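You operate a simulated robot arm through the tools that you are given. There is no shell and no other tool.

Carry out the task below with a simulated robot arm. There is one attempt and no reset: what you move stays moved.

Task
Light the work lamp, lower the small clear guard, sew the grey pad, then switch the machine off.
Fine: the guard goes down before the switch; sew from end to end with the blue button; the lamp stays on, the foot down.

The check looks at the end state, three seconds after you hand in, the way a careful person would. Anything else that was tipped, shoved, dropped, spilled or broken makes it a failure.

Robot
A 7-joint arm with a three-finger gripper, fixed in place. Base frame: the origin is at the foot of the arm, x ahead of it, y to its left, z up. Lengths are in mm, angles in degrees, forces in N, time in s.
With the tool pointing down near the work surface it reaches from about 500 to 940 mm from the base axis. Its first joint turns from -166.0 to 166.0 degrees. Payload 2.69 kg.
The tool frame sits at the grasp point between the pads (the TCP): z along the fingers, y along the line on which they close. The tips reach 29 mm beyond it. The gripper opens to 120 mm. The gripper's body begins 78 mm behind the TCP.
Orientation is that of the tool frame in the base frame, as a unit quaternion [w, x, y, z]. With the fingers straight down and closing along the base's y, the tool's x points along the base's -x, its y along +y and its z along -z.

Tools
- The arm moves only by the tool play_rows. Its argument "moves" is a list that holds one entry, the list of rows, each a list of 7 numbers: the gripper command, from -1 (fully open) to 1 (shut), values between in proportion, then the shift along the tool's x, y, z in mm, then the turn, a rotation vector about the tool's x, y, z in degrees. In form: [[[gripper, x, y, z, rx, ry, rz], ...]]. A call has 1 to 20 rows; each row shifts and turns the commanded pose from where the row before left it, along the tool's axes as they then stand. A row lasts 0.2 s, in which the tool goes at most 50 mm and 8.6 degrees; a call with a longer step from one row to the next is refused whole, and so is a gripper value outside its range. A pose out of reach is approached as far as the arm can. The call stops where the force on the tool passes 60 N (or 10 N more than at its start, if that is more) or the arm is blocked; 0.2 s more then pass. The fingers move at their own pace and stop on an object; they squeeze with about 37 N. The grip force told is the motor's: it shows also when the fingers shut on nothing. Time passes only in rows, and 0.2 s behind the last, so rows that do not move let the fingers close. It gives the time, the measured TCP pose, the force on the tool (base axes), the opening and the grip force at its end, in the units of the frame above (readings bear some noise), with the torque about the TCP (base axes, N m) and any sound that the robot's microphone picked up.
- Cameras (640 x 400 px; columns grow to the right, rows downward): "scene" is fixed at [398.4, -653, 1493.3]; the picture's right is [0.92, -0.39, 0.00], its down [-0.32, -0.75, -0.58] and it looks along [0.23, 0.53, -0.82] (base axes); focal length 253 px, centre (320, 200). "wrist" rides on the gripper at [63, 0, -104] in the tool frame; the picture's right is [0.00, 1.00, 0.00], its down [-0.83, 0.00, -0.56] and it looks along [-0.56, 0.00, 0.83] (tool axes); focal length 275 px, centre (320, 200). There is no depth. A picture from a camera that has moved, and an enlarged one, comes with that camera's place and axes in the base frame and with its lens.
- snapshot(camera): a new picture of that camera. It takes no simulated time.
- move_column(by): slides the trunk up (or, below 0, down) by that many mm; the arm rides with it, the base frame stays. It gives what a move gives, with no picture.
- inspect(camera, box): a new picture of the part [left, top, right, bottom] of that camera's present view, enlarged. It takes no simulated time.
- hand_in(): hands the job in; it is judged then, once.

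Places have to be worked out from the pictures, the camera data and where the tool is seen. Open the gripper and draw the arm clear of the work before you hand the job in, unless the task says otherwise.

The tools are called by a JSON object that holds its "api" and its "payload". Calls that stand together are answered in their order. play_rows: Moves the arm, as the interface text tells. Its arguments: {"type":"object","properties":{"moves":{"type":"array","items":{"type":"array","items":{"type":"array","items":{"type":"number"}}}}},"required":["moves"]} The other tools are called the same way: move_column (by) slides the trunk up or down; snapshot (camera) takes a picture; inspect (camera, box) takes an enlarged picture of a part of a camera's view; hand_in () hands the job in.

At the start:

```text
clock: 0.0
position: [497.6, -33.1, 1121.8]
orientation: [-0.001, 0.0, 1.0, 0.0]
force: [-0.1, 0.2, -1.2]
ft_torque: [-0.02, 0.01, 0.0]
grip_width: 119.9
gripper_force: 0.1
trunk travel left (down, up): [-575.0, 38.0]
```

scene: 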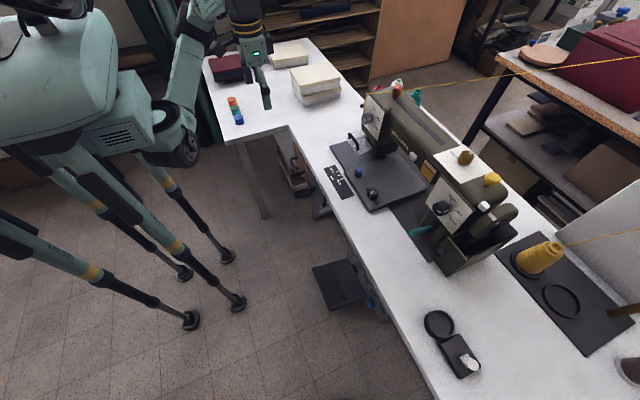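
wrist: 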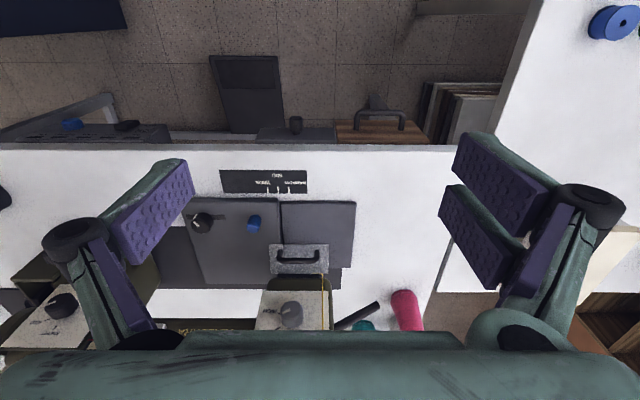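

I start by looking closely at the machine and the table from both cameras.

{"api": "inspect", "payload": {"camera": "scene", "box": [310, 70, 470, 220]}}

{"api": "inspect", "payload": {"camera": "scene", "box": [400, 140, 540, 280]}}

{"api": "inspect", "payload": {"camera": "wrist", "box": [140, 150, 380, 340]}}

{"api": "inspect", "payload": {"camera": "scene", "box": [300, 230, 420, 330]}}

```text
2.67 times, centred on (390, 145) of scene
camera zoom: at [398.4, -653.0, 1493.3], right [0.92, -0.39, 0.0], down [-0.32, -0.75, -0.58], along [0.23, 0.53, -0.82], focal length 674 px, centre (133, 347)
```

zoom: 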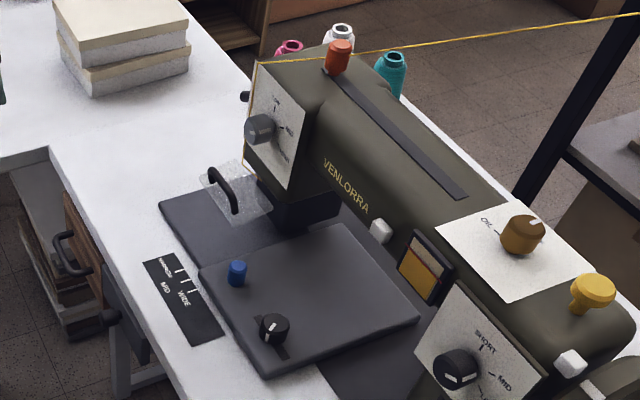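

```text
2.86 times, centred on (470, 210) of scene
camera zoom: at [398.4, -653.0, 1493.3], right [0.92, -0.39, 0.0], down [-0.32, -0.75, -0.58], along [0.23, 0.53, -0.82], focal length 722 px, centre (-109, 171)
```

zoom: 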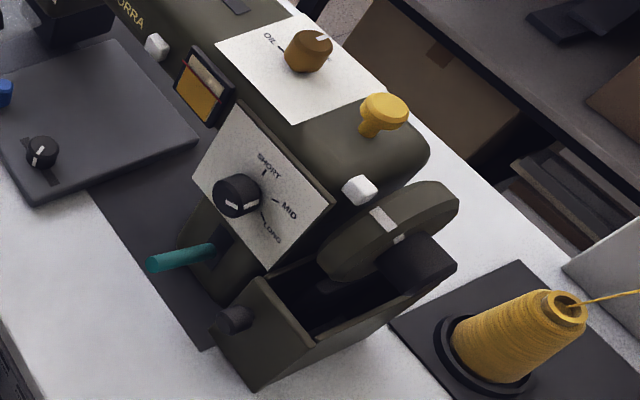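

```text
2.11 times, centred on (260, 245) of wrist
camera zoom: at [434.0, -34.7, 1225.9], right [0.0, 1.0, 0.0], down [0.83, 0.0, 0.56], along [0.56, 0.0, -0.83], focal length 580 px, centre (446, 105)
```

zoom: 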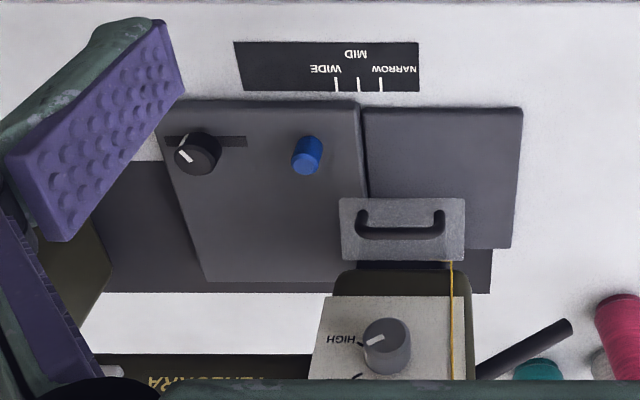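

```text
4.00 times, centred on (360, 280) of scene
camera zoom: at [398.4, -653.0, 1493.3], right [0.92, -0.39, 0.0], down [-0.32, -0.75, -0.58], along [0.23, 0.53, -0.82], focal length 1011 px, centre (160, -120)
```

zoom: 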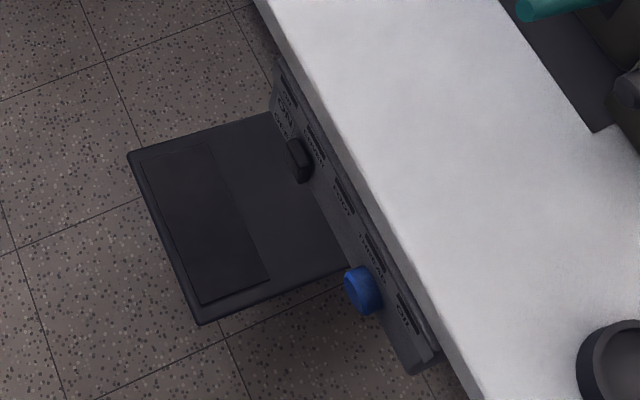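

The wrist view shows a blue button on the machine bed, and the table's front panel carries another blue knob. I'll look at more regions before moving.

{"api": "inspect", "payload": {"camera": "wrist", "box": [0, 40, 320, 160]}}

{"api": "inspect", "payload": {"camera": "wrist", "box": [240, 180, 400, 340]}}

{"api": "inspect", "payload": {"camera": "scene", "box": [400, 290, 520, 390]}}

{"api": "inspect", "payload": {"camera": "scene", "box": [200, 40, 360, 140]}}

{"api": "inspect", "payload": {"camera": "scene", "box": [330, 110, 400, 170]}}

```text
2.00 times, centred on (160, 100) of wrist
camera zoom: at [434.0, -34.7, 1225.9], right [0.0, 1.0, 0.0], down [0.83, 0.0, 0.56], along [0.56, 0.0, -0.83], focal length 551 px, centre (640, 400)
```

zoom: 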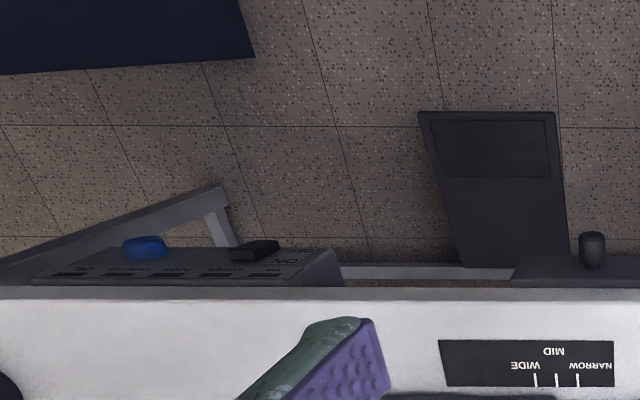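

```text
2.50 times, centred on (320, 260) of wrist
camera zoom: at [434.0, -34.7, 1225.9], right [0.0, 1.0, 0.0], down [0.83, 0.0, 0.56], along [0.56, 0.0, -0.83], focal length 688 px, centre (320, 50)
```

zoom: 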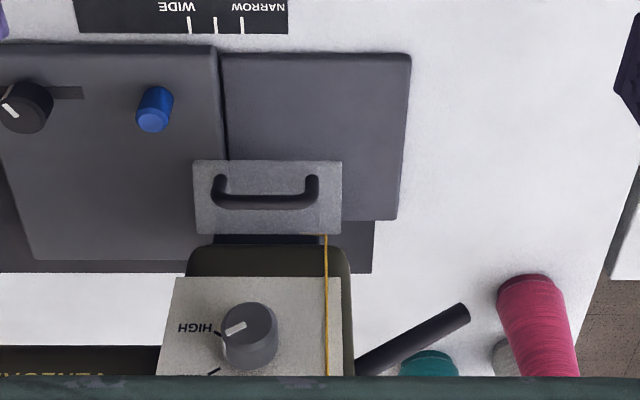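

```text
4.00 times, centred on (460, 340) of scene
camera zoom: at [398.4, -653.0, 1493.3], right [0.92, -0.39, 0.0], down [-0.32, -0.75, -0.58], along [0.23, 0.53, -0.82], focal length 1011 px, centre (-240, -360)
```

zoom: 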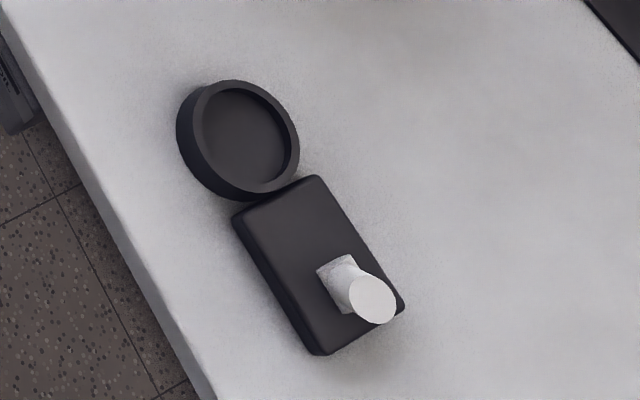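

```text
4.00 times, centred on (280, 90) of scene
camera zoom: at [398.4, -653.0, 1493.3], right [0.92, -0.39, 0.0], down [-0.32, -0.75, -0.58], along [0.23, 0.53, -0.82], focal length 1011 px, centre (480, 640)
```

zoom: 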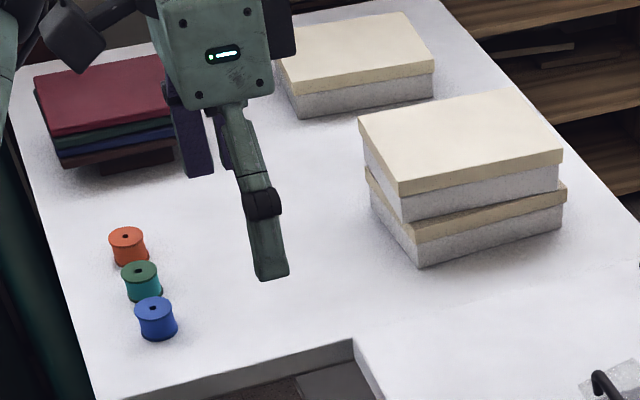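

```text
6.67 times, centred on (365, 140) of scene
camera zoom: at [398.4, -653.0, 1493.3], right [0.92, -0.39, 0.0], down [-0.32, -0.75, -0.58], along [0.23, 0.53, -0.82], focal length 1685 px, centre (20, 600)
```

zoom: 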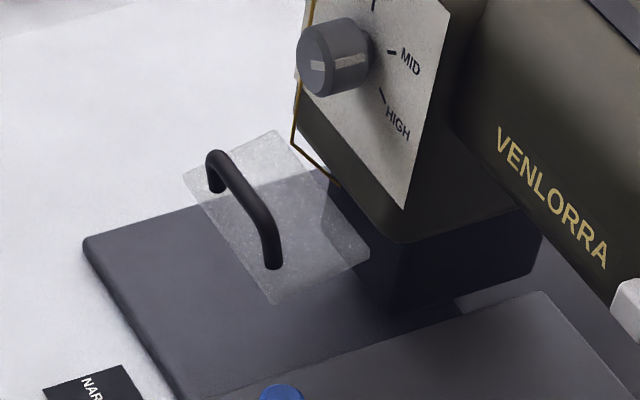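

I triangulate the bed's blue button at about (764, -160, 818), and the front panel's blue knob at about (618, -538, 675). I'll lower the trunk and move the wrist camera toward the front panel to read it.

{"api": "move_column", "payload": {"by": -200}}

```text
clock: 2.2
position: [496.3, -34.0, 922.6]
orientation: [0.0, 0.0, 1.0, -0.001]
force: [0.3, 0.2, -0.1]
ft_torque: [0.0, 0.0, -0.03]
grip_width: 120.1
gripper_force: 0.2
trunk travel left (down, up): [-375.0, 238.0]
```

The TCP is at (496, -34, 923). I'll shift along -y by 440 mm at x≈497, staying short of the table, for a look at the panel.

{"api": "play_rows", "payload": {"moves": [[[-1, 0, -44, 0, 0, 0, 0], [-1, 0, -44, 0, 0, 0, 0], [-1, 0, -44, 0, 0, 0, 0], [-1, 0, -44, 0, 0, 0, 0], [-1, 0, -44, 0, 0, 0, 0], [-1, 0, -44, 0, 0, 0, 0], [-1, 0, -44, 0, 0, 0, 0], [-1, 0, -44, 0, 0, 0, 0], [-1, 0, -44, 0, 0, 0, 0], [-1, 0, -44, 0, 0, 0, 0], [-1, 0, 0, 0, 0, 0, 0]]]}}

{"api": "snapshot", "payload": {"camera": "wrist"}}

{"api": "snapshot", "payload": {"camera": "scene"}}

```text
clock: 4.6
position: [498.6, -474.8, 919.1]
orientation: [0.0, 0.0, 1.0, 0.0]
force: [1.1, -0.9, -0.7]
ft_torque: [0.02, -0.04, -0.04]
grip_width: 119.8
gripper_force: 0.1
trunk travel left (down, up): [-375.0, 238.0]
```

```text
taken
camera wrist: at [435.4, -476.1, 1023.3], right [0.0, 1.0, 0.0], down [0.83, 0.0, 0.56], along [0.56, 0.0, -0.83], focal length 275 px, centre (320, 200)
```

wrist: 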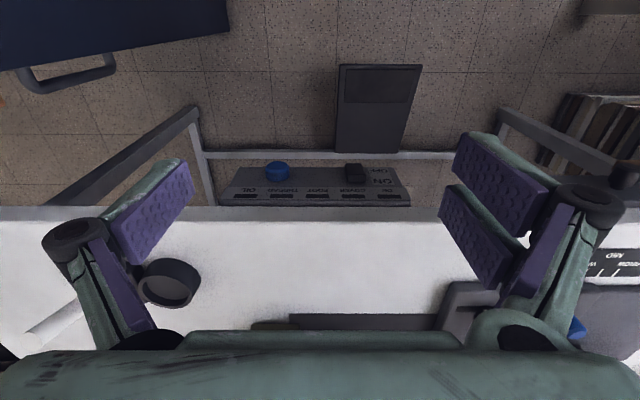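

```text
taken
```

scene: 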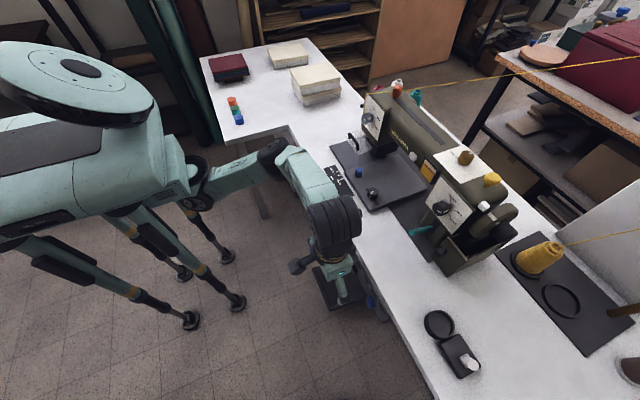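

{"api": "inspect", "payload": {"camera": "wrist", "box": [210, 150, 430, 220]}}

```text
2.91 times, centred on (320, 185) of wrist
camera zoom: at [435.4, -476.1, 1023.3], right [0.0, 1.0, 0.0], down [0.83, 0.0, 0.56], along [0.56, 0.0, -0.83], focal length 801 px, centre (320, 244)
```

zoom: 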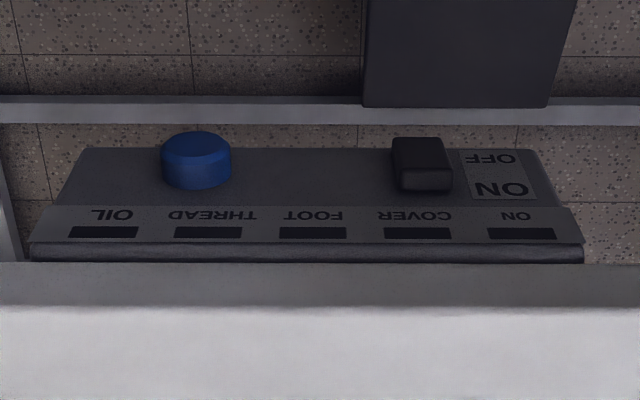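

The panel has ON/OFF rocker (ON on top), a blue button, and five lamps (ON, COVER, FOOT, THREAD, OIL), all dark. Now I'll move the camera in front of the needle end and tilt to look at the machine's face.

{"api": "play_rows", "payload": {"moves": [[[-1, 0, 45, -5, 0, 0, 0], [-1, 0, 45, -5, 0, 0, 0], [-1, 0, 45, -5, 0, 0, 0], [-1, 0, 45, -5, 0, 0, 0], [-1, 0, 45, -5, 0, 0, 0], [-1, 0, 45, -5, 0, 0, 0], [-1, 0, 45, 0, 0, 0, 0], [-1, -15, 40, 0, 0, -7.5, 0], [-1, 0, 0, 0, 0, -7.5, 0], [-1, 0, 0, 0, 0, -7.5, 0], [-1, 0, 0, 0, 0, -7.5, 0], [-1, 0, 0, 0, 0, 0, 0]]]}}

{"api": "snapshot", "payload": {"camera": "wrist"}}

```text
clock: 7.2
position: [512.2, -119.1, 952.2]
orientation: [0.26, 0.0, 0.966, 0.001]
force: [0.7, 0.3, 0.0]
ft_torque: [0.0, 0.03, 0.01]
grip_width: 120.0
gripper_force: 0.1
trunk travel left (down, up): [-375.0, 238.0]
```

```text
taken
camera wrist: at [405.9, -119.5, 1010.5], right [0.0, 1.0, 0.0], down [0.44, 0.0, 0.9], along [0.9, 0.0, -0.44], focal length 275 px, centre (320, 200)
```

wrist: 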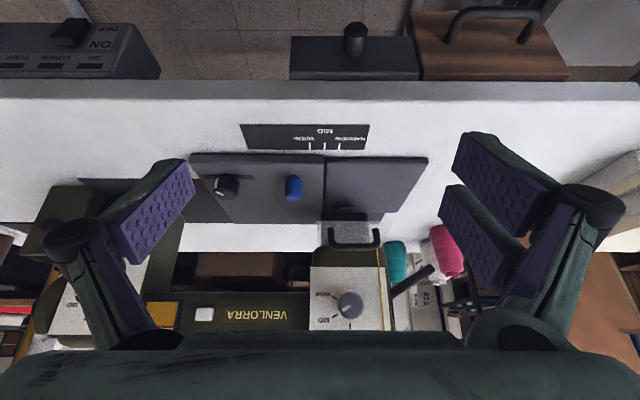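

Let me enlarge this view around needle, face plate and front edge.

{"api": "inspect", "payload": {"camera": "wrist", "box": [180, 110, 440, 260]}}

{"api": "inspect", "payload": {"camera": "wrist", "box": [280, 200, 450, 340]}}

{"api": "inspect", "payload": {"camera": "wrist", "box": [0, 0, 200, 130]}}

{"api": "inspect", "payload": {"camera": "wrist", "box": [270, 0, 470, 130]}}

{"api": "inspect", "payload": {"camera": "wrist", "box": [20, 170, 260, 340]}}

```text
2.46 times, centred on (310, 185) of wrist
camera zoom: at [405.9, -119.5, 1010.5], right [0.0, 1.0, 0.0], down [0.44, 0.0, 0.9], along [0.9, 0.0, -0.44], focal length 678 px, centre (345, 237)
```

zoom: 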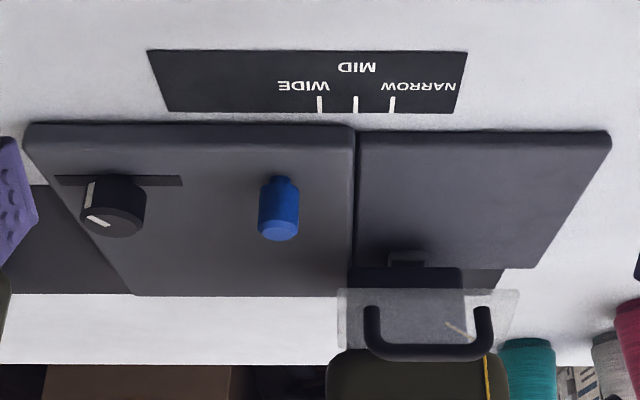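

```text
2.86 times, centred on (365, 270) of wrist
camera zoom: at [405.9, -119.5, 1010.5], right [0.0, 1.0, 0.0], down [0.44, 0.0, 0.9], along [0.9, 0.0, -0.44], focal length 786 px, centre (191, 0)
```

zoom: 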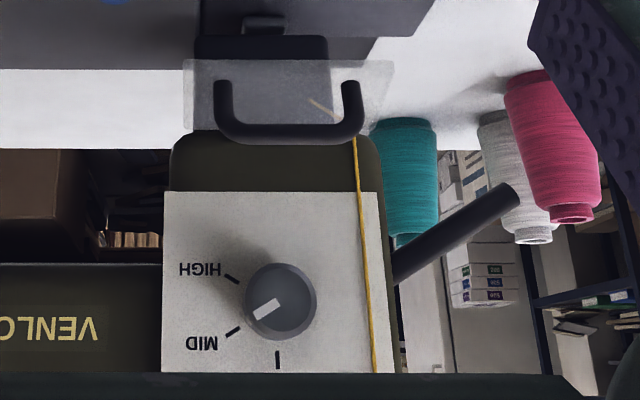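

```text
3.08 times, centred on (100, 65) of wrist
camera zoom: at [405.9, -119.5, 1010.5], right [0.0, 1.0, 0.0], down [0.44, 0.0, 0.9], along [0.9, 0.0, -0.44], focal length 847 px, centre (997, 615)
```

zoom: 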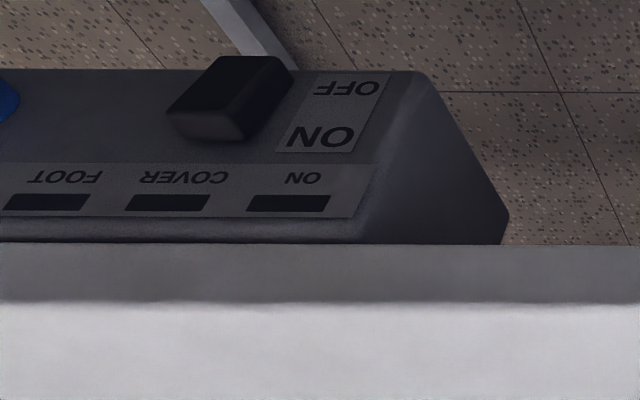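

```text
3.08 times, centred on (370, 65) of wrist
camera zoom: at [405.9, -119.5, 1010.5], right [0.0, 1.0, 0.0], down [0.44, 0.0, 0.9], along [0.9, 0.0, -0.44], focal length 847 px, centre (166, 615)
```

zoom: 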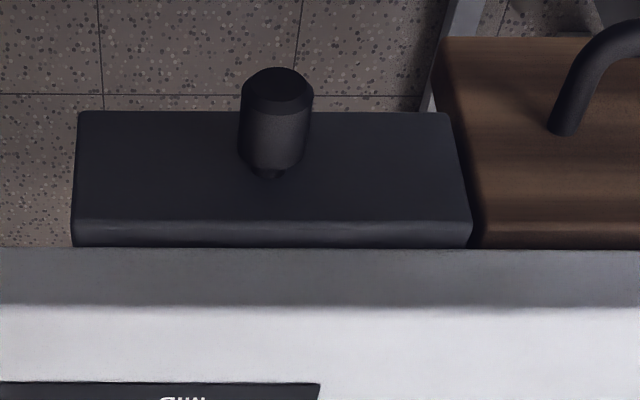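

```text
2.35 times, centred on (140, 255) of wrist
camera zoom: at [405.9, -119.5, 1010.5], right [0.0, 1.0, 0.0], down [0.44, 0.0, 0.9], along [0.9, 0.0, -0.44], focal length 648 px, centre (744, 71)
```

zoom: 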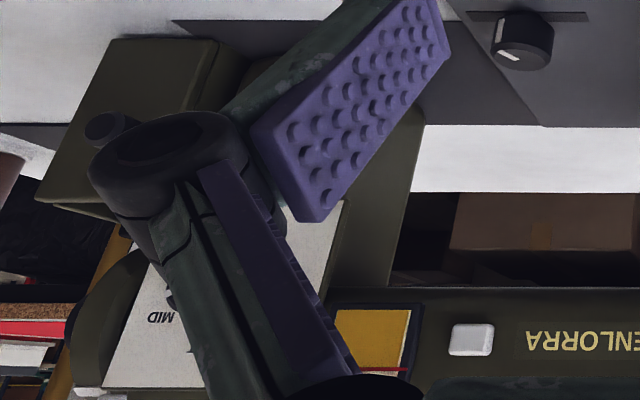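

The clear guard with its U handle sits raised on the head, and a black lever sticks out on the head's left rear, probably the presser foot lifter. I go lower and nearer to see under the head.

{"api": "play_rows", "payload": {"moves": [[[-1, -14.4, 29.75, 29.1, 0, 0, 0], [-1, -14.4, 29.75, 29.1, 0, 0, 0], [-1, -14.4, 29.75, 29.1, 0, 0, 0], [-1, -14.4, 29.75, 29.1, 0, 0, 0], [-1, 0, 0, 0, 0, -7.5, 0], [-1, 0, 0, 0, 0, -7.5, 0], [-1, 0, 0, 0, 0, 0, 0]]]}}

{"api": "snapshot", "payload": {"camera": "wrist"}}

{"api": "inspect", "payload": {"camera": "wrist", "box": [220, 110, 420, 240]}}

```text
clock: 8.8
position: [618.8, -0.3, 878.8]
orientation: [0.385, -0.001, 0.923, 0.001]
force: [-0.4, 0.0, -0.3]
ft_torque: [0.03, 0.02, -0.01]
grip_width: 119.7
gripper_force: 0.1
trunk travel left (down, up): [-375.0, 238.0]
```

```text
taken
camera wrist: at [500.6, -0.5, 907.9], right [0.0, 1.0, 0.0], down [0.19, 0.0, 0.98], along [0.98, 0.0, -0.19], focal length 275 px, centre (320, 200)
```

wrist: 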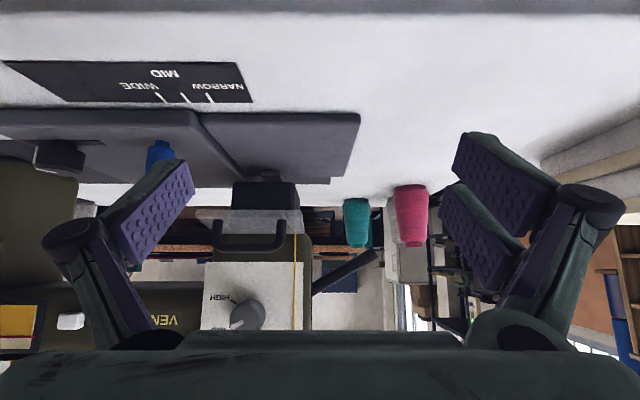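

```text
3.08 times, centred on (320, 175) of wrist
camera zoom: at [500.6, -0.5, 907.9], right [0.0, 1.0, 0.0], down [0.19, 0.0, 0.98], along [0.98, 0.0, -0.19], focal length 847 px, centre (320, 277)
```

zoom: 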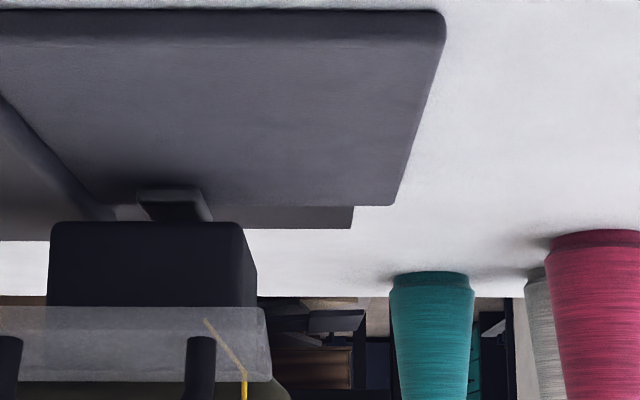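

The left slab (about x 741–949, y -111…40, top z≈785) looks like the grey pad, lying against a fence plate and with the presser foot near (900, -72). Next I look at the machine's arm for the lamp control.

{"api": "play_rows", "payload": {"moves": [[[-1, 0.7, -35, -17, 0, 0, 0], [-1, 0.7, -35, -17, 0, 0, 0], [-1, 0.7, -35, -17, 0, 0, 0], [-1, 0.7, -35, -17, 0, 0, 0], [-1, 0.7, -35, -17, 0, 0, 0], [-1, 0.7, -35, -17, 0, 0, 0], [-1, 0.7, -35, -17, 0, 0, 0], [-1, 0.7, -35, -17, 0, 0, 0], [-1, 0, 0, 0, 0, 0, 0]]]}}

{"api": "snapshot", "payload": {"camera": "wrist"}}

{"api": "inspect", "payload": {"camera": "wrist", "box": [180, 180, 460, 350]}}

```text
clock: 10.8
position: [548.3, -268.5, 940.8]
orientation: [0.382, 0.002, 0.924, -0.003]
force: [-0.2, -0.2, -1.2]
ft_torque: [-0.01, 0.0, -0.03]
grip_width: 120.2
gripper_force: 0.1
out of reach, approached as far as the arm can: row 7, 8
trunk travel left (down, up): [-375.0, 238.0]
```

```text
taken
camera wrist: at [429.6, -269.5, 969.6], right [0.0, 1.0, -0.01], down [0.2, 0.01, 0.98], along [0.98, 0.0, -0.2], focal length 275 px, centre (320, 200)
```

wrist: 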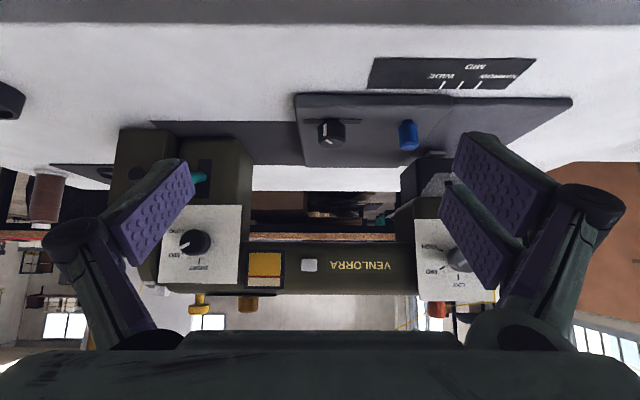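

```text
2.29 times, centred on (320, 265) of wrist
camera zoom: at [429.6, -269.5, 969.6], right [0.0, 1.0, -0.01], down [0.2, 0.01, 0.98], along [0.98, 0.0, -0.2], focal length 629 px, centre (320, 51)
```

zoom: 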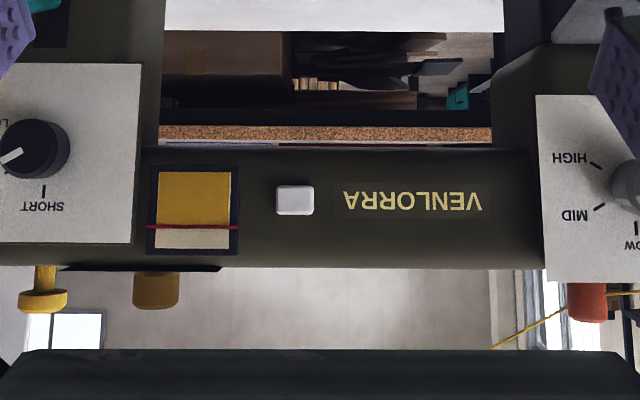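

The front of the arm shows an oil gauge, an unlabelled white square button, and two dials. I'll look at the other white items: right end, and the black box near the table's right front.

{"api": "inspect", "payload": {"camera": "scene", "box": [430, 170, 510, 220]}}

{"api": "inspect", "payload": {"camera": "scene", "box": [390, 140, 450, 180]}}

{"api": "inspect", "payload": {"camera": "scene", "box": [340, 80, 420, 130]}}

{"api": "inspect", "payload": {"camera": "scene", "box": [420, 300, 500, 390]}}

{"api": "inspect", "payload": {"camera": "wrist", "box": [100, 120, 260, 320]}}

```text
8.00 times, centred on (470, 195) of scene
camera zoom: at [398.4, -653.0, 1493.3], right [0.92, -0.39, 0.0], down [-0.32, -0.75, -0.58], along [0.23, 0.53, -0.82], focal length 2022 px, centre (-880, 240)
```

zoom: 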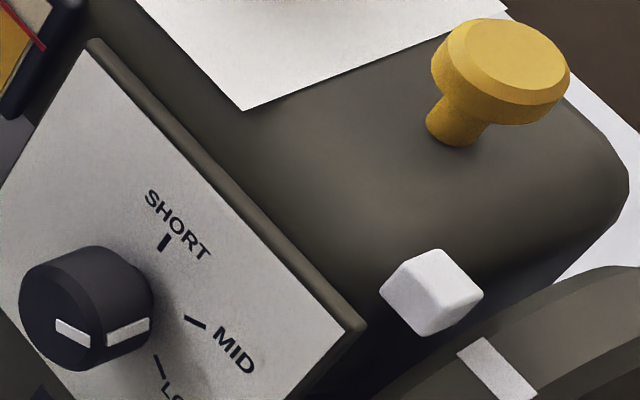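

```text
10.00 times, centred on (420, 160) of scene
camera zoom: at [398.4, -653.0, 1493.3], right [0.92, -0.39, 0.0], down [-0.32, -0.75, -0.58], along [0.23, 0.53, -0.82], focal length 2528 px, centre (-680, 600)
```

zoom: 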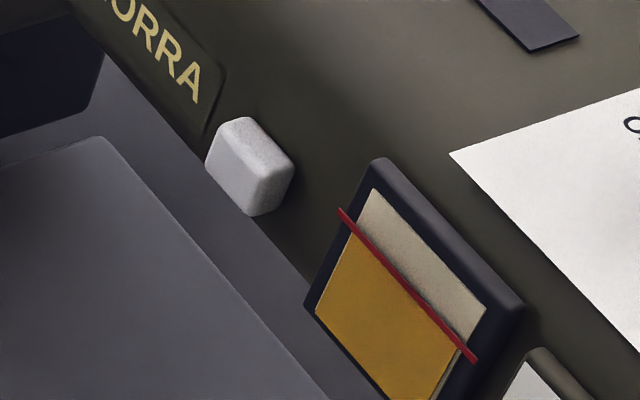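

```text
8.00 times, centred on (380, 105) of scene
camera zoom: at [398.4, -653.0, 1493.3], right [0.92, -0.39, 0.0], down [-0.32, -0.75, -0.58], along [0.23, 0.53, -0.82], focal length 2022 px, centre (-160, 960)
```

zoom: 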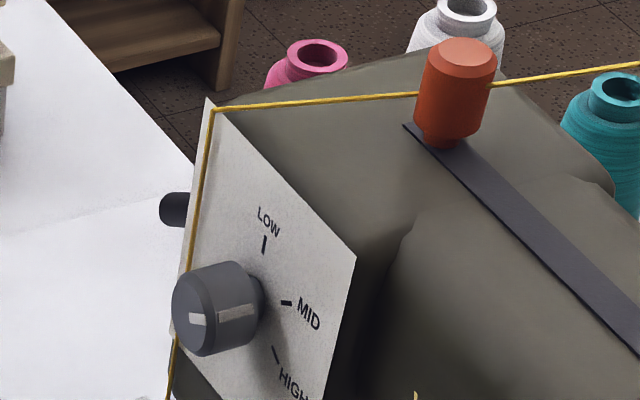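

```text
4.44 times, centred on (460, 345) of scene
camera zoom: at [398.4, -653.0, 1493.3], right [0.92, -0.39, 0.0], down [-0.32, -0.75, -0.58], along [0.23, 0.53, -0.82], focal length 1124 px, centre (-302, -444)
```

zoom: 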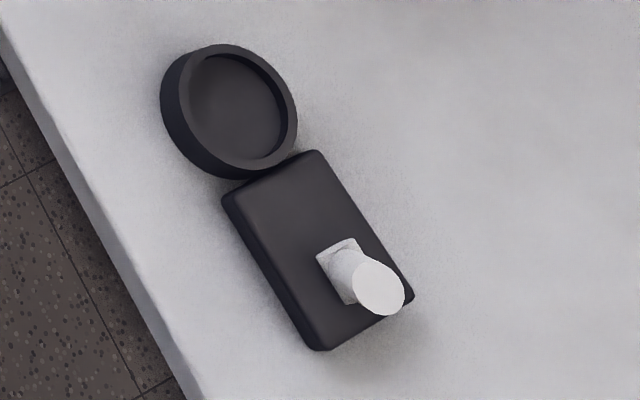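

```text
2.00 times, centred on (180, 220) of wrist
camera zoom: at [429.6, -269.5, 969.6], right [0.0, 1.0, -0.01], down [0.2, 0.01, 0.98], along [0.98, 0.0, -0.2], focal length 551 px, centre (600, 160)
```

zoom: 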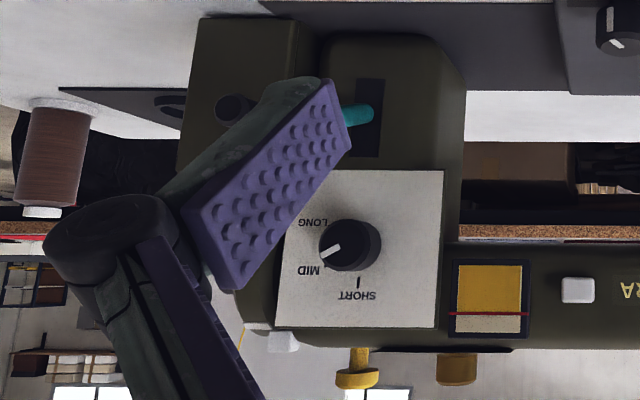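

Two white cubes (one by the nameplate, one on the right end) and the white knob on a black box are lamp candidates. I'll move right to look at the box and the handwheel end with the wrist camera.

{"api": "play_rows", "payload": {"moves": [[[-1, -5.4, -41.5, 3.8, 0, 0, 0], [-1, -5.4, -41.5, 3.8, 0, 0, 0], [-1, -5.4, -41.5, 3.8, 0, 0, 0], [-1, -5.4, -41.5, 3.8, 0, 0, 0], [-1, -5.4, -41.5, 3.8, 0, 0, 0], [-1, -5.4, -41.5, 3.8, 0, 0, 0], [-1, -5.4, -41.5, 3.8, 0, 0, 0], [-1, -5.4, -41.5, 3.8, 0, 0, 0], [-1, 0, 0, 0, 0, 0, 0]]]}}

{"api": "snapshot", "payload": {"camera": "wrist"}}

{"api": "inspect", "payload": {"camera": "wrist", "box": [100, 20, 260, 120]}}

{"api": "inspect", "payload": {"camera": "wrist", "box": [300, 100, 480, 340]}}

```text
clock: 12.8
position: [604.9, -597.5, 946.1]
orientation: [0.383, 0.0, 0.924, 0.001]
force: [0.6, -0.1, 0.2]
ft_torque: [0.01, -0.02, -0.03]
grip_width: 119.9
gripper_force: 0.0
out of reach, approached as far as the arm can: row 1
trunk travel left (down, up): [-375.0, 238.0]
```

```text
taken
camera wrist: at [487.0, -598.2, 974.2], right [0.0, 1.0, 0.0], down [0.19, 0.0, 0.98], along [0.98, 0.0, -0.19], focal length 275 px, centre (320, 200)
```

wrist: 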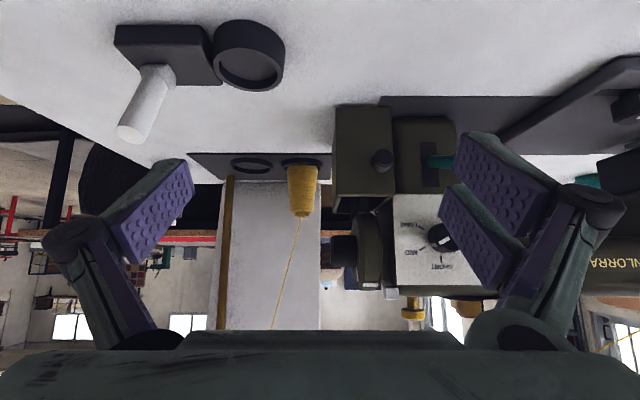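

```text
4.00 times, centred on (180, 70) of wrist
camera zoom: at [487.0, -598.2, 974.2], right [0.0, 1.0, 0.0], down [0.19, 0.0, 0.98], along [0.98, 0.0, -0.19], focal length 1101 px, centre (880, 720)
```

zoom: 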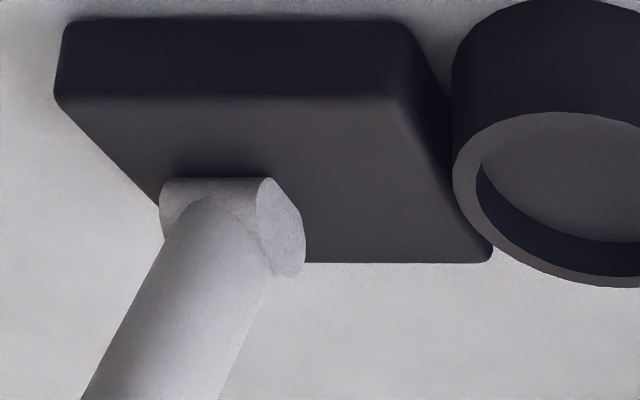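

```text
1.67 times, centred on (390, 220) of wrist
camera zoom: at [487.0, -598.2, 974.2], right [0.0, 1.0, 0.0], down [0.19, 0.0, 0.98], along [0.98, 0.0, -0.19], focal length 459 px, centre (203, 167)
```

zoom: 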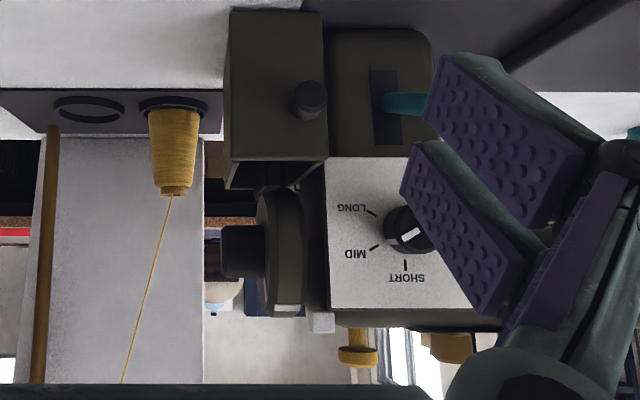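

The box carries a white lever (pivot (717,-750,815), tip (696,-753,878)), leaning toward me: perhaps a toggle. The front white cube is at about (843,-284,980). I'll take a closer look at that cube and the underside of the machine arm.

{"api": "play_rows", "payload": {"moves": [[[-1, -13.1, 39.1, 10.7, 0, 0, 0], [-1, -13.1, 39.1, 10.7, 0, 0, 0], [-1, -13.1, 39.1, 10.7, 0, 0, 0], [-1, -13.1, 39.1, 10.7, 0, 0, 0], [-1, -13.1, 39.1, 10.7, 0, 0, 0], [-1, -13.1, 39.1, 10.7, 0, 0, 0], [-1, -13.1, 39.1, 10.7, 0, 0, 0], [-1, -13.1, 39.1, 10.7, 0, 0, 0], [-1, 0, 0, 0, 0, -7.5, 0], [-1, 0, 0, 0, 0, -7.5, 0], [-1, 0, 0, 0, 0, 0, 0]]]}}

{"api": "snapshot", "payload": {"camera": "wrist"}}

{"api": "inspect", "payload": {"camera": "wrist", "box": [220, 150, 420, 275]}}

```text
clock: 15.2
position: [740.0, -285.5, 962.8]
orientation: [0.501, 0.0, 0.865, 0.0]
force: [-0.4, -0.4, -0.9]
ft_torque: [0.0, 0.0, 0.03]
grip_width: 120.1
gripper_force: 0.1
trunk travel left (down, up): [-375.0, 238.0]
```

```text
taken
camera wrist: at [618.3, -287.2, 958.1], right [0.0, 1.0, 0.0], down [-0.07, 0.0, 1.0], along [1.0, 0.0, 0.07], focal length 275 px, centre (320, 200)
```

wrist: 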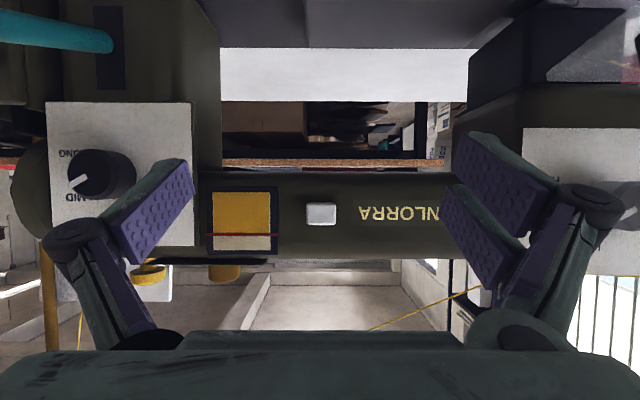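

```text
3.20 times, centred on (320, 212) of wrist
camera zoom: at [618.3, -287.2, 958.1], right [0.0, 1.0, 0.0], down [-0.07, 0.0, 1.0], along [1.0, 0.0, 0.07], focal length 881 px, centre (320, 160)
```

zoom: 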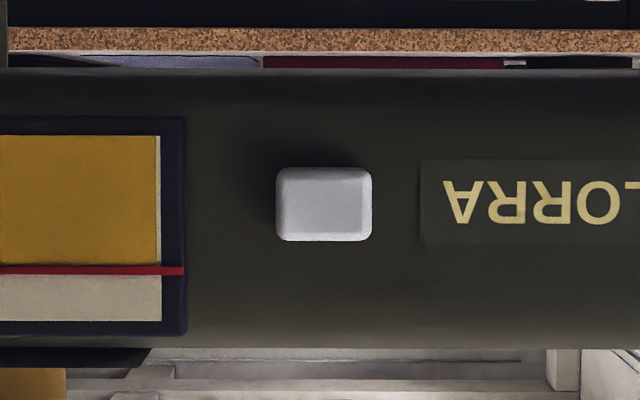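

It looks like a push button (≈24×18 mm). I'll lower and tilt up to check the underside of the head for a lamp and the foot.

{"api": "play_rows", "payload": {"moves": [[[-1, 24, 35, 13.8, 0, 0, 0], [-1, 24, 35, 13.8, 0, 0, 0], [-1, 24, 35, 13.8, 0, 0, 0], [-1, 0, 0, 0, 0, -7.5, 0], [-1, 0, 0, 0, 0, -7.5, 0], [-1, 0, 0, 0, 0, 0, 0]]]}}

{"api": "snapshot", "payload": {"camera": "wrist"}}

{"api": "inspect", "payload": {"camera": "wrist", "box": [320, 60, 520, 200]}}

```text
clock: 16.6
position: [737.9, -182.6, 876.3]
orientation: [0.61, -0.001, 0.793, 0.001]
force: [0.3, 0.1, -0.6]
ft_torque: [-0.02, 0.0, -0.02]
grip_width: 119.9
gripper_force: 0.1
trunk travel left (down, up): [-375.0, 238.0]
```

```text
taken
camera wrist: at [621.8, -182.7, 841.8], right [0.0, 1.0, 0.0], down [-0.32, 0.0, 0.95], along [0.95, 0.0, 0.32], focal length 275 px, centre (320, 200)
```

wrist: 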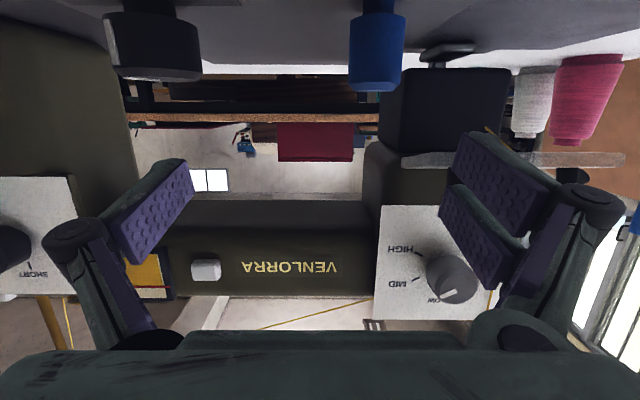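

```text
2.86 times, centred on (420, 130) of wrist
camera zoom: at [621.8, -182.7, 841.8], right [0.0, 1.0, 0.0], down [-0.32, 0.0, 0.95], along [0.95, 0.0, 0.32], focal length 786 px, centre (34, 400)
```

zoom: 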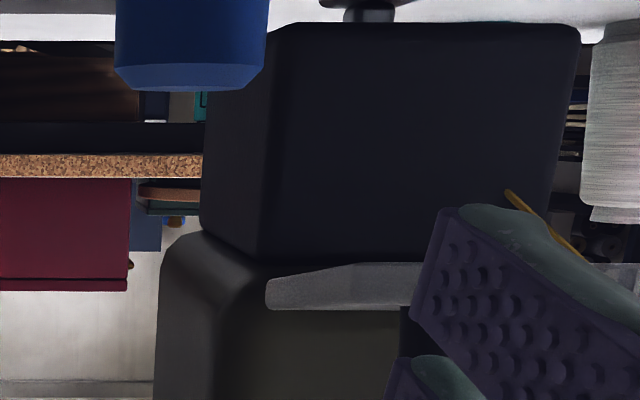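

The guard is a plate sticking out forward from the head at its hinge, edge-on, so it swings down. I'll look at the foot/pad contact from a low front position.

{"api": "play_rows", "payload": {"moves": [[[-1, 10.4, 0, -38.6, 0, 0, 0], [-1, 0, 45, 0, 0, 0, 0], [-1, 0, 45, 0, 0, 0, 0], [-1, 0, 40, 0, 0, 0, 0], [-1, 19.3, 0, 5.2, 0, 0, 0], [-1, 0, 0, 0, 0, 7.5, 0], [-1, 0, 0, 0, 0, 7.5, 0], [-1, 0, 0, 0, 0, 0, 0]]]}}

{"api": "snapshot", "payload": {"camera": "wrist"}}

{"api": "inspect", "payload": {"camera": "wrist", "box": [230, 120, 390, 220]}}

{"api": "inspect", "payload": {"camera": "wrist", "box": [200, 170, 440, 330]}}

```text
clock: 18.4
position: [699.8, -52.0, 858.0]
orientation: [0.498, 0.0, 0.867, -0.008]
force: [0.1, 0.1, 0.4]
ft_torque: [0.01, 0.0, 0.0]
grip_width: 119.9
gripper_force: 0.0
trunk travel left (down, up): [-375.0, 238.0]
```

```text
taken
camera wrist: at [577.9, -52.4, 855.0], right [0.01, 1.0, -0.02], down [-0.06, 0.02, 1.0], along [1.0, -0.01, 0.06], focal length 275 px, centre (320, 200)
```

wrist: 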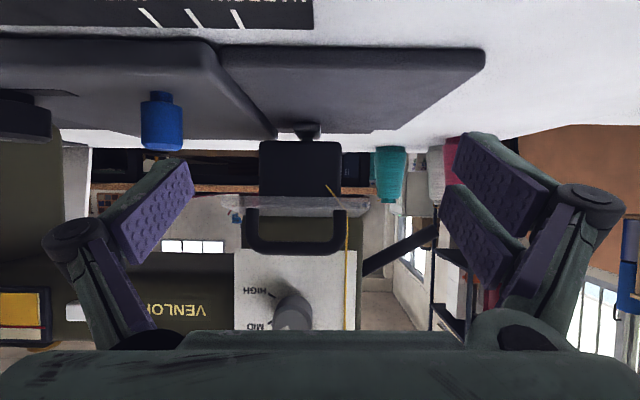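

```text
4.00 times, centred on (310, 170) of wrist
camera zoom: at [577.9, -52.4, 855.0], right [0.01, 1.0, -0.02], down [-0.06, 0.02, 1.0], along [1.0, -0.01, 0.06], focal length 1101 px, centre (360, 320)
```

zoom: 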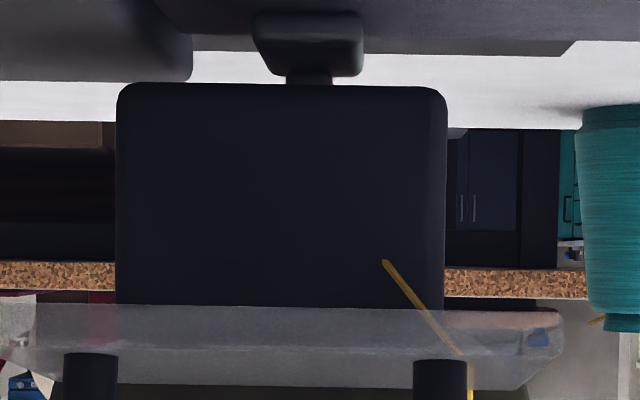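

```text
2.50 times, centred on (320, 250) of wrist
camera zoom: at [577.9, -52.4, 855.0], right [0.01, 1.0, -0.02], down [-0.06, 0.02, 1.0], along [1.0, -0.01, 0.06], focal length 688 px, centre (320, 75)
```

zoom: 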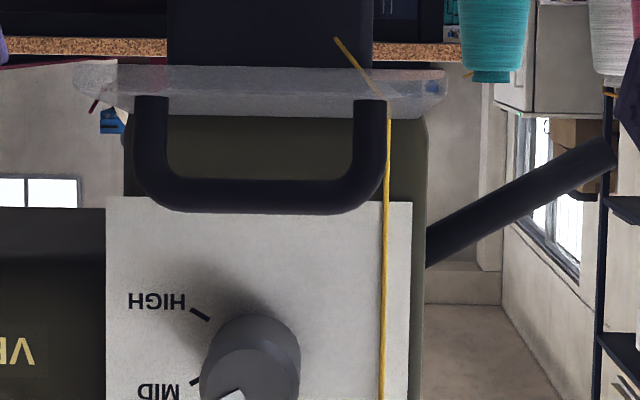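

The foot's underside reads z≈785, which is about the pad's top, so it seems down already; the panel's FOOT lamp can confirm later. I'll first try the white front button with closed fingers pointing horizontally, moving to a standoff ahead of it.

{"api": "play_rows", "payload": {"moves": [[[1, -35.2, 0, -20.3, 0, 0, 0], [1, -35.2, 0, -20.3, 0, 0, 0], [1, -35.2, 0, -20.3, 0, 0, 0], [1, 0, -38.7, 0, 0, 0, 0], [1, 0, -38.7, 0, 0, 0, 0], [1, 0, -38.7, 0, 0, 0, 0], [1, 0, -38.7, 0, 0, 0, 0], [1, 0, -38.7, 0, 0, 0, 0], [1, 0, -38.7, 0, 0, 0, 0], [1, 0, 0, 0, 0, -7.5, 0], [1, 0, 0, 0, 0, -7.5, 0], [1, 0, 0, 0, 0, -7.5, 0], [1, 0, 0, 0, 0, -7.5, 0], [1, 0, 0, 30, 0, 0, 0], [1, 0, 0, 30, 0, 0, 0], [1, 0, 0, 0, 0, 0, 0]]]}}

{"api": "snapshot", "payload": {"camera": "wrist"}}

{"api": "inspect", "payload": {"camera": "scene", "box": [340, 110, 500, 220]}}

```text
clock: 21.8
position: [759.0, -280.5, 978.5]
orientation: [0.707, -0.001, 0.707, 0.001]
force: [0.1, -0.2, 0.0]
ft_torque: [-0.01, 0.0, -0.03]
grip_width: 0.1
gripper_force: 28.7
trunk travel left (down, up): [-375.0, 238.0]
```

```text
taken
camera wrist: at [655.5, -281.6, 913.9], right [0.0, 1.0, 0.0], down [-0.56, 0.0, 0.83], along [0.83, 0.0, 0.56], focal length 275 px, centre (320, 200)
```

wrist: 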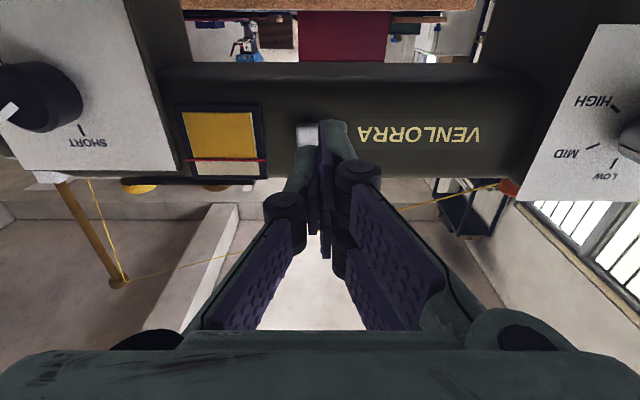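

```text
3.64 times, centred on (420, 165) of scene
camera zoom: at [398.4, -653.0, 1493.3], right [0.92, -0.39, 0.0], down [-0.32, -0.75, -0.58], along [0.23, 0.53, -0.82], focal length 919 px, centre (-44, 327)
```

zoom: 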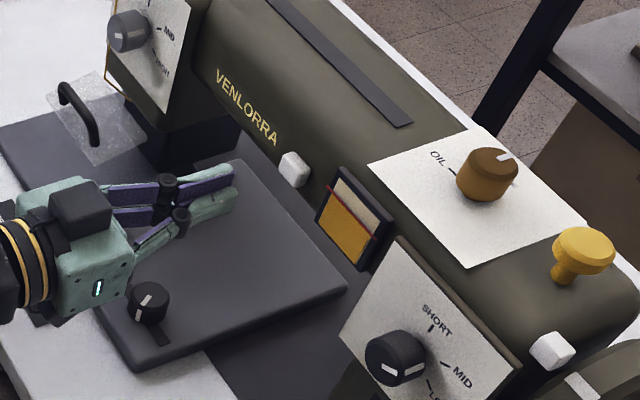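

Fingers point at +x with the TCP at (759,-280,978.5). The button centre works out at about (842,-286,983), so I align and creep forward toward contact.

{"api": "play_rows", "payload": {"moves": [[[1, -4, -5, 20, 0, 0, 0], [1, 0, 0, 20, 0, 0, 0], [1, 0, 0, 5, 0, 0, 0], [1, 0, 0, 3, 0, 0, 0], [1, 0, 0, 3, 0, 0, 0], [1, 0, 0, 0, 0, 0, 0]]]}}

{"api": "inspect", "payload": {"camera": "scene", "box": [380, 130, 460, 180]}}

```text
clock: 23.2
position: [810.5, -286.4, 983.8]
orientation: [0.707, 0.0, 0.708, 0.0]
force: [-2.2, 1.0, 0.3]
ft_torque: [0.04, 0.03, 0.01]
grip_width: 6.1
gripper_force: 28.2
trunk travel left (down, up): [-375.0, 238.0]
```

```text
8.00 times, centred on (420, 155) of scene
camera zoom: at [398.4, -653.0, 1493.3], right [0.92, -0.39, 0.0], down [-0.32, -0.75, -0.58], along [0.23, 0.53, -0.82], focal length 2022 px, centre (-480, 560)
```

zoom: 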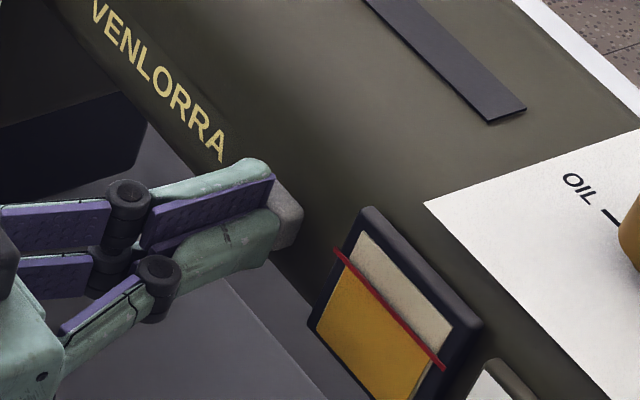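

Light contact (2 N) at TCP x≈810; I press further in small steps and watch for a click or light.

{"api": "play_rows", "payload": {"moves": [[[1, 0, 0, 2, 0, 0, 0], [1, 0, 0, 2, 0, 0, 0], [1, 0, 0, 2, 0, 0, 0], [1, 0, 0, 2, 0, 0, 0], [1, 0, 0, 0, 0, 0, 0]]]}}

{"api": "snapshot", "payload": {"camera": "scene"}}

{"api": "inspect", "payload": {"camera": "scene", "box": [380, 130, 460, 180]}}

```text
clock: 24.4
position: [817.3, -287.8, 984.2]
orientation: [0.707, 0.001, 0.707, -0.001]
force: [-36.3, 11.5, -9.4]
ft_torque: [-0.03, 0.24, 0.33]
grip_width: 6.0
gripper_force: 28.8
trunk travel left (down, up): [-375.0, 238.0]
heard: click
```

```text
taken
```

scene: 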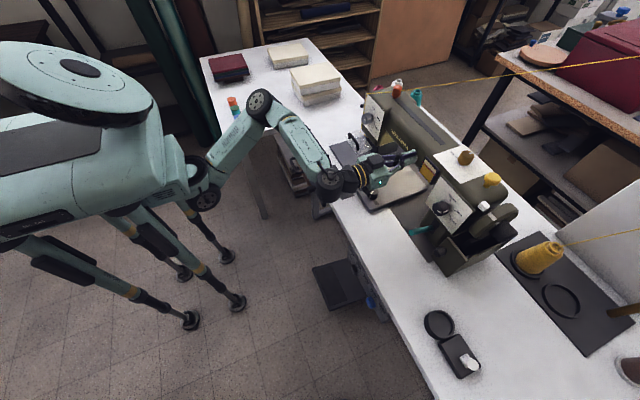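

```text
8.00 times, centred on (420, 155) of scene
camera zoom: at [398.4, -653.0, 1493.3], right [0.92, -0.39, 0.0], down [-0.32, -0.75, -0.58], along [0.23, 0.53, -0.82], focal length 2022 px, centre (-480, 560)
```

zoom: 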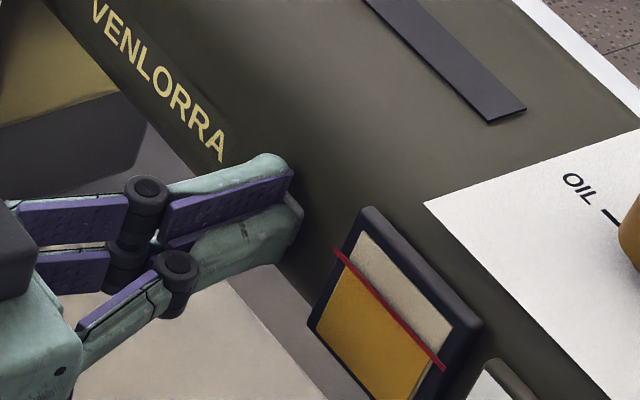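

A click, and the bed is now brightly lit: that is the lamp. I back off and check that it stays lit.

{"api": "play_rows", "payload": {"moves": [[[1, 0, 0, -10, 0, 0, 0], [1, 0, 0, -30, 0, 0, 0], [1, 0, 0, -40, 0, 0, 0], [1, 0, 0, 0, 0, 0, 0]]]}}

{"api": "inspect", "payload": {"camera": "scene", "box": [310, 70, 470, 220]}}

{"api": "snapshot", "payload": {"camera": "wrist"}}

```text
clock: 25.4
position: [737.7, -287.7, 983.5]
orientation: [0.707, 0.0, 0.707, 0.0]
force: [-1.3, 0.1, 0.1]
ft_torque: [0.0, 0.04, -0.01]
grip_width: 0.2
gripper_force: 28.9
trunk travel left (down, up): [-375.0, 238.0]
```

```text
2.67 times, centred on (390, 145) of scene
camera zoom: at [398.4, -653.0, 1493.3], right [0.92, -0.39, 0.0], down [-0.32, -0.75, -0.58], along [0.23, 0.53, -0.82], focal length 674 px, centre (133, 347)
```

zoom: 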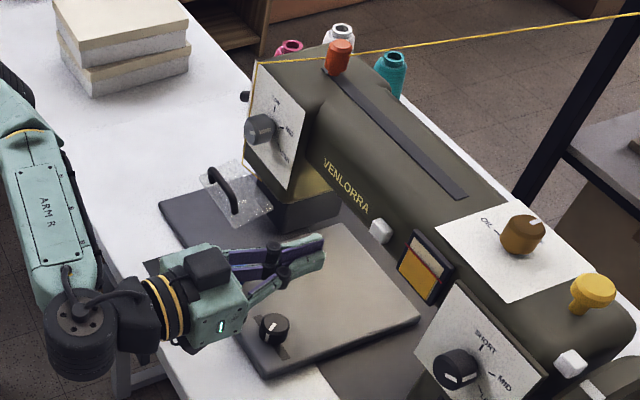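

```text
taken
camera wrist: at [633.7, -288.3, 918.9], right [0.0, 1.0, 0.0], down [-0.56, 0.0, 0.83], along [0.83, 0.0, 0.56], focal length 275 px, centre (320, 200)
```

wrist: 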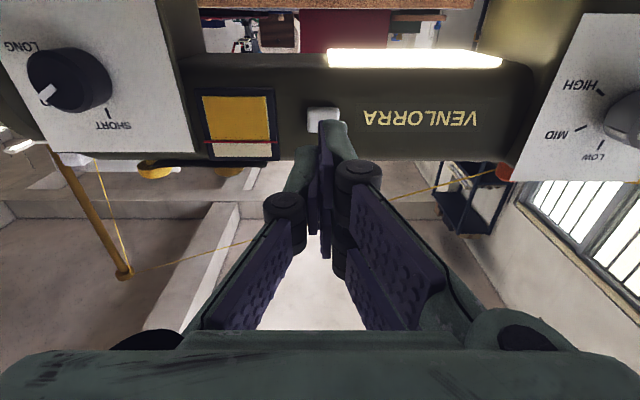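

The lamp strip under the arm stays lit. Next the guard: its handle bow is at about (772,-71,901) and the hinge near (826, z 886), so I'll push the bow down along an arc. First I retreat, tilt the tool nearly down, and hover above the handle.

{"api": "play_rows", "payload": {"moves": [[[1, 0, 0, -40, 0, 0, 0], [1, 0, 0, 0, 0, 7.8, 0], [1, 0, 0, 0, 0, 7.8, 0], [1, 0, 0, 0, 0, 7.8, 0], [1, 0, 0, 0, 0, 7.8, 0], [1, 0, 0, 0, 0, 7.8, 0], [1, 0, 0, 0, 0, 7.8, 0], [1, 0, 0, 0, 0, 7.8, 0], [1, 0, 0, 0, 0, 7.8, 0], [1, 0, 0, 0, 0, 7.8, 0], [1, 0, 0, 0, 0, 7.8, 0], [1, 0, 43.3, 0, 0, 0, 0], [1, 0, 43.3, 0, 0, 0, 0], [1, 0, 43.3, 0, 0, 0, 0], [1, 0, 43.3, 0, 0, 0, 0], [1, 0, 43.3, 0, 0, 0, 0], [1, 0, 0, 0, 0, 0, 0]]]}}

{"api": "snapshot", "payload": {"camera": "wrist"}}

```text
clock: 29.0
position: [700.5, -68.9, 970.5]
orientation: [0.104, 0.001, 0.995, 0.0]
force: [0.5, 0.4, -0.2]
ft_torque: [-0.02, 0.01, 0.0]
grip_width: 0.1
gripper_force: 28.6
out of reach, approached as far as the arm can: row 11
trunk travel left (down, up): [-375.0, 238.0]
```

```text
taken
camera wrist: at [618.3, -69.2, 1058.3], right [0.0, 1.0, 0.0], down [0.7, 0.0, 0.72], along [0.72, 0.0, -0.7], focal length 275 px, centre (320, 200)
```

wrist: 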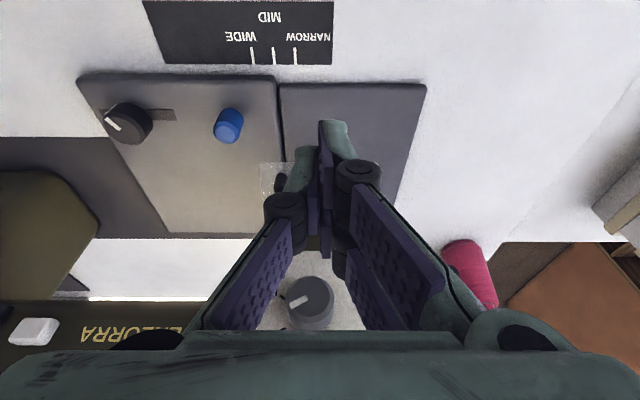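

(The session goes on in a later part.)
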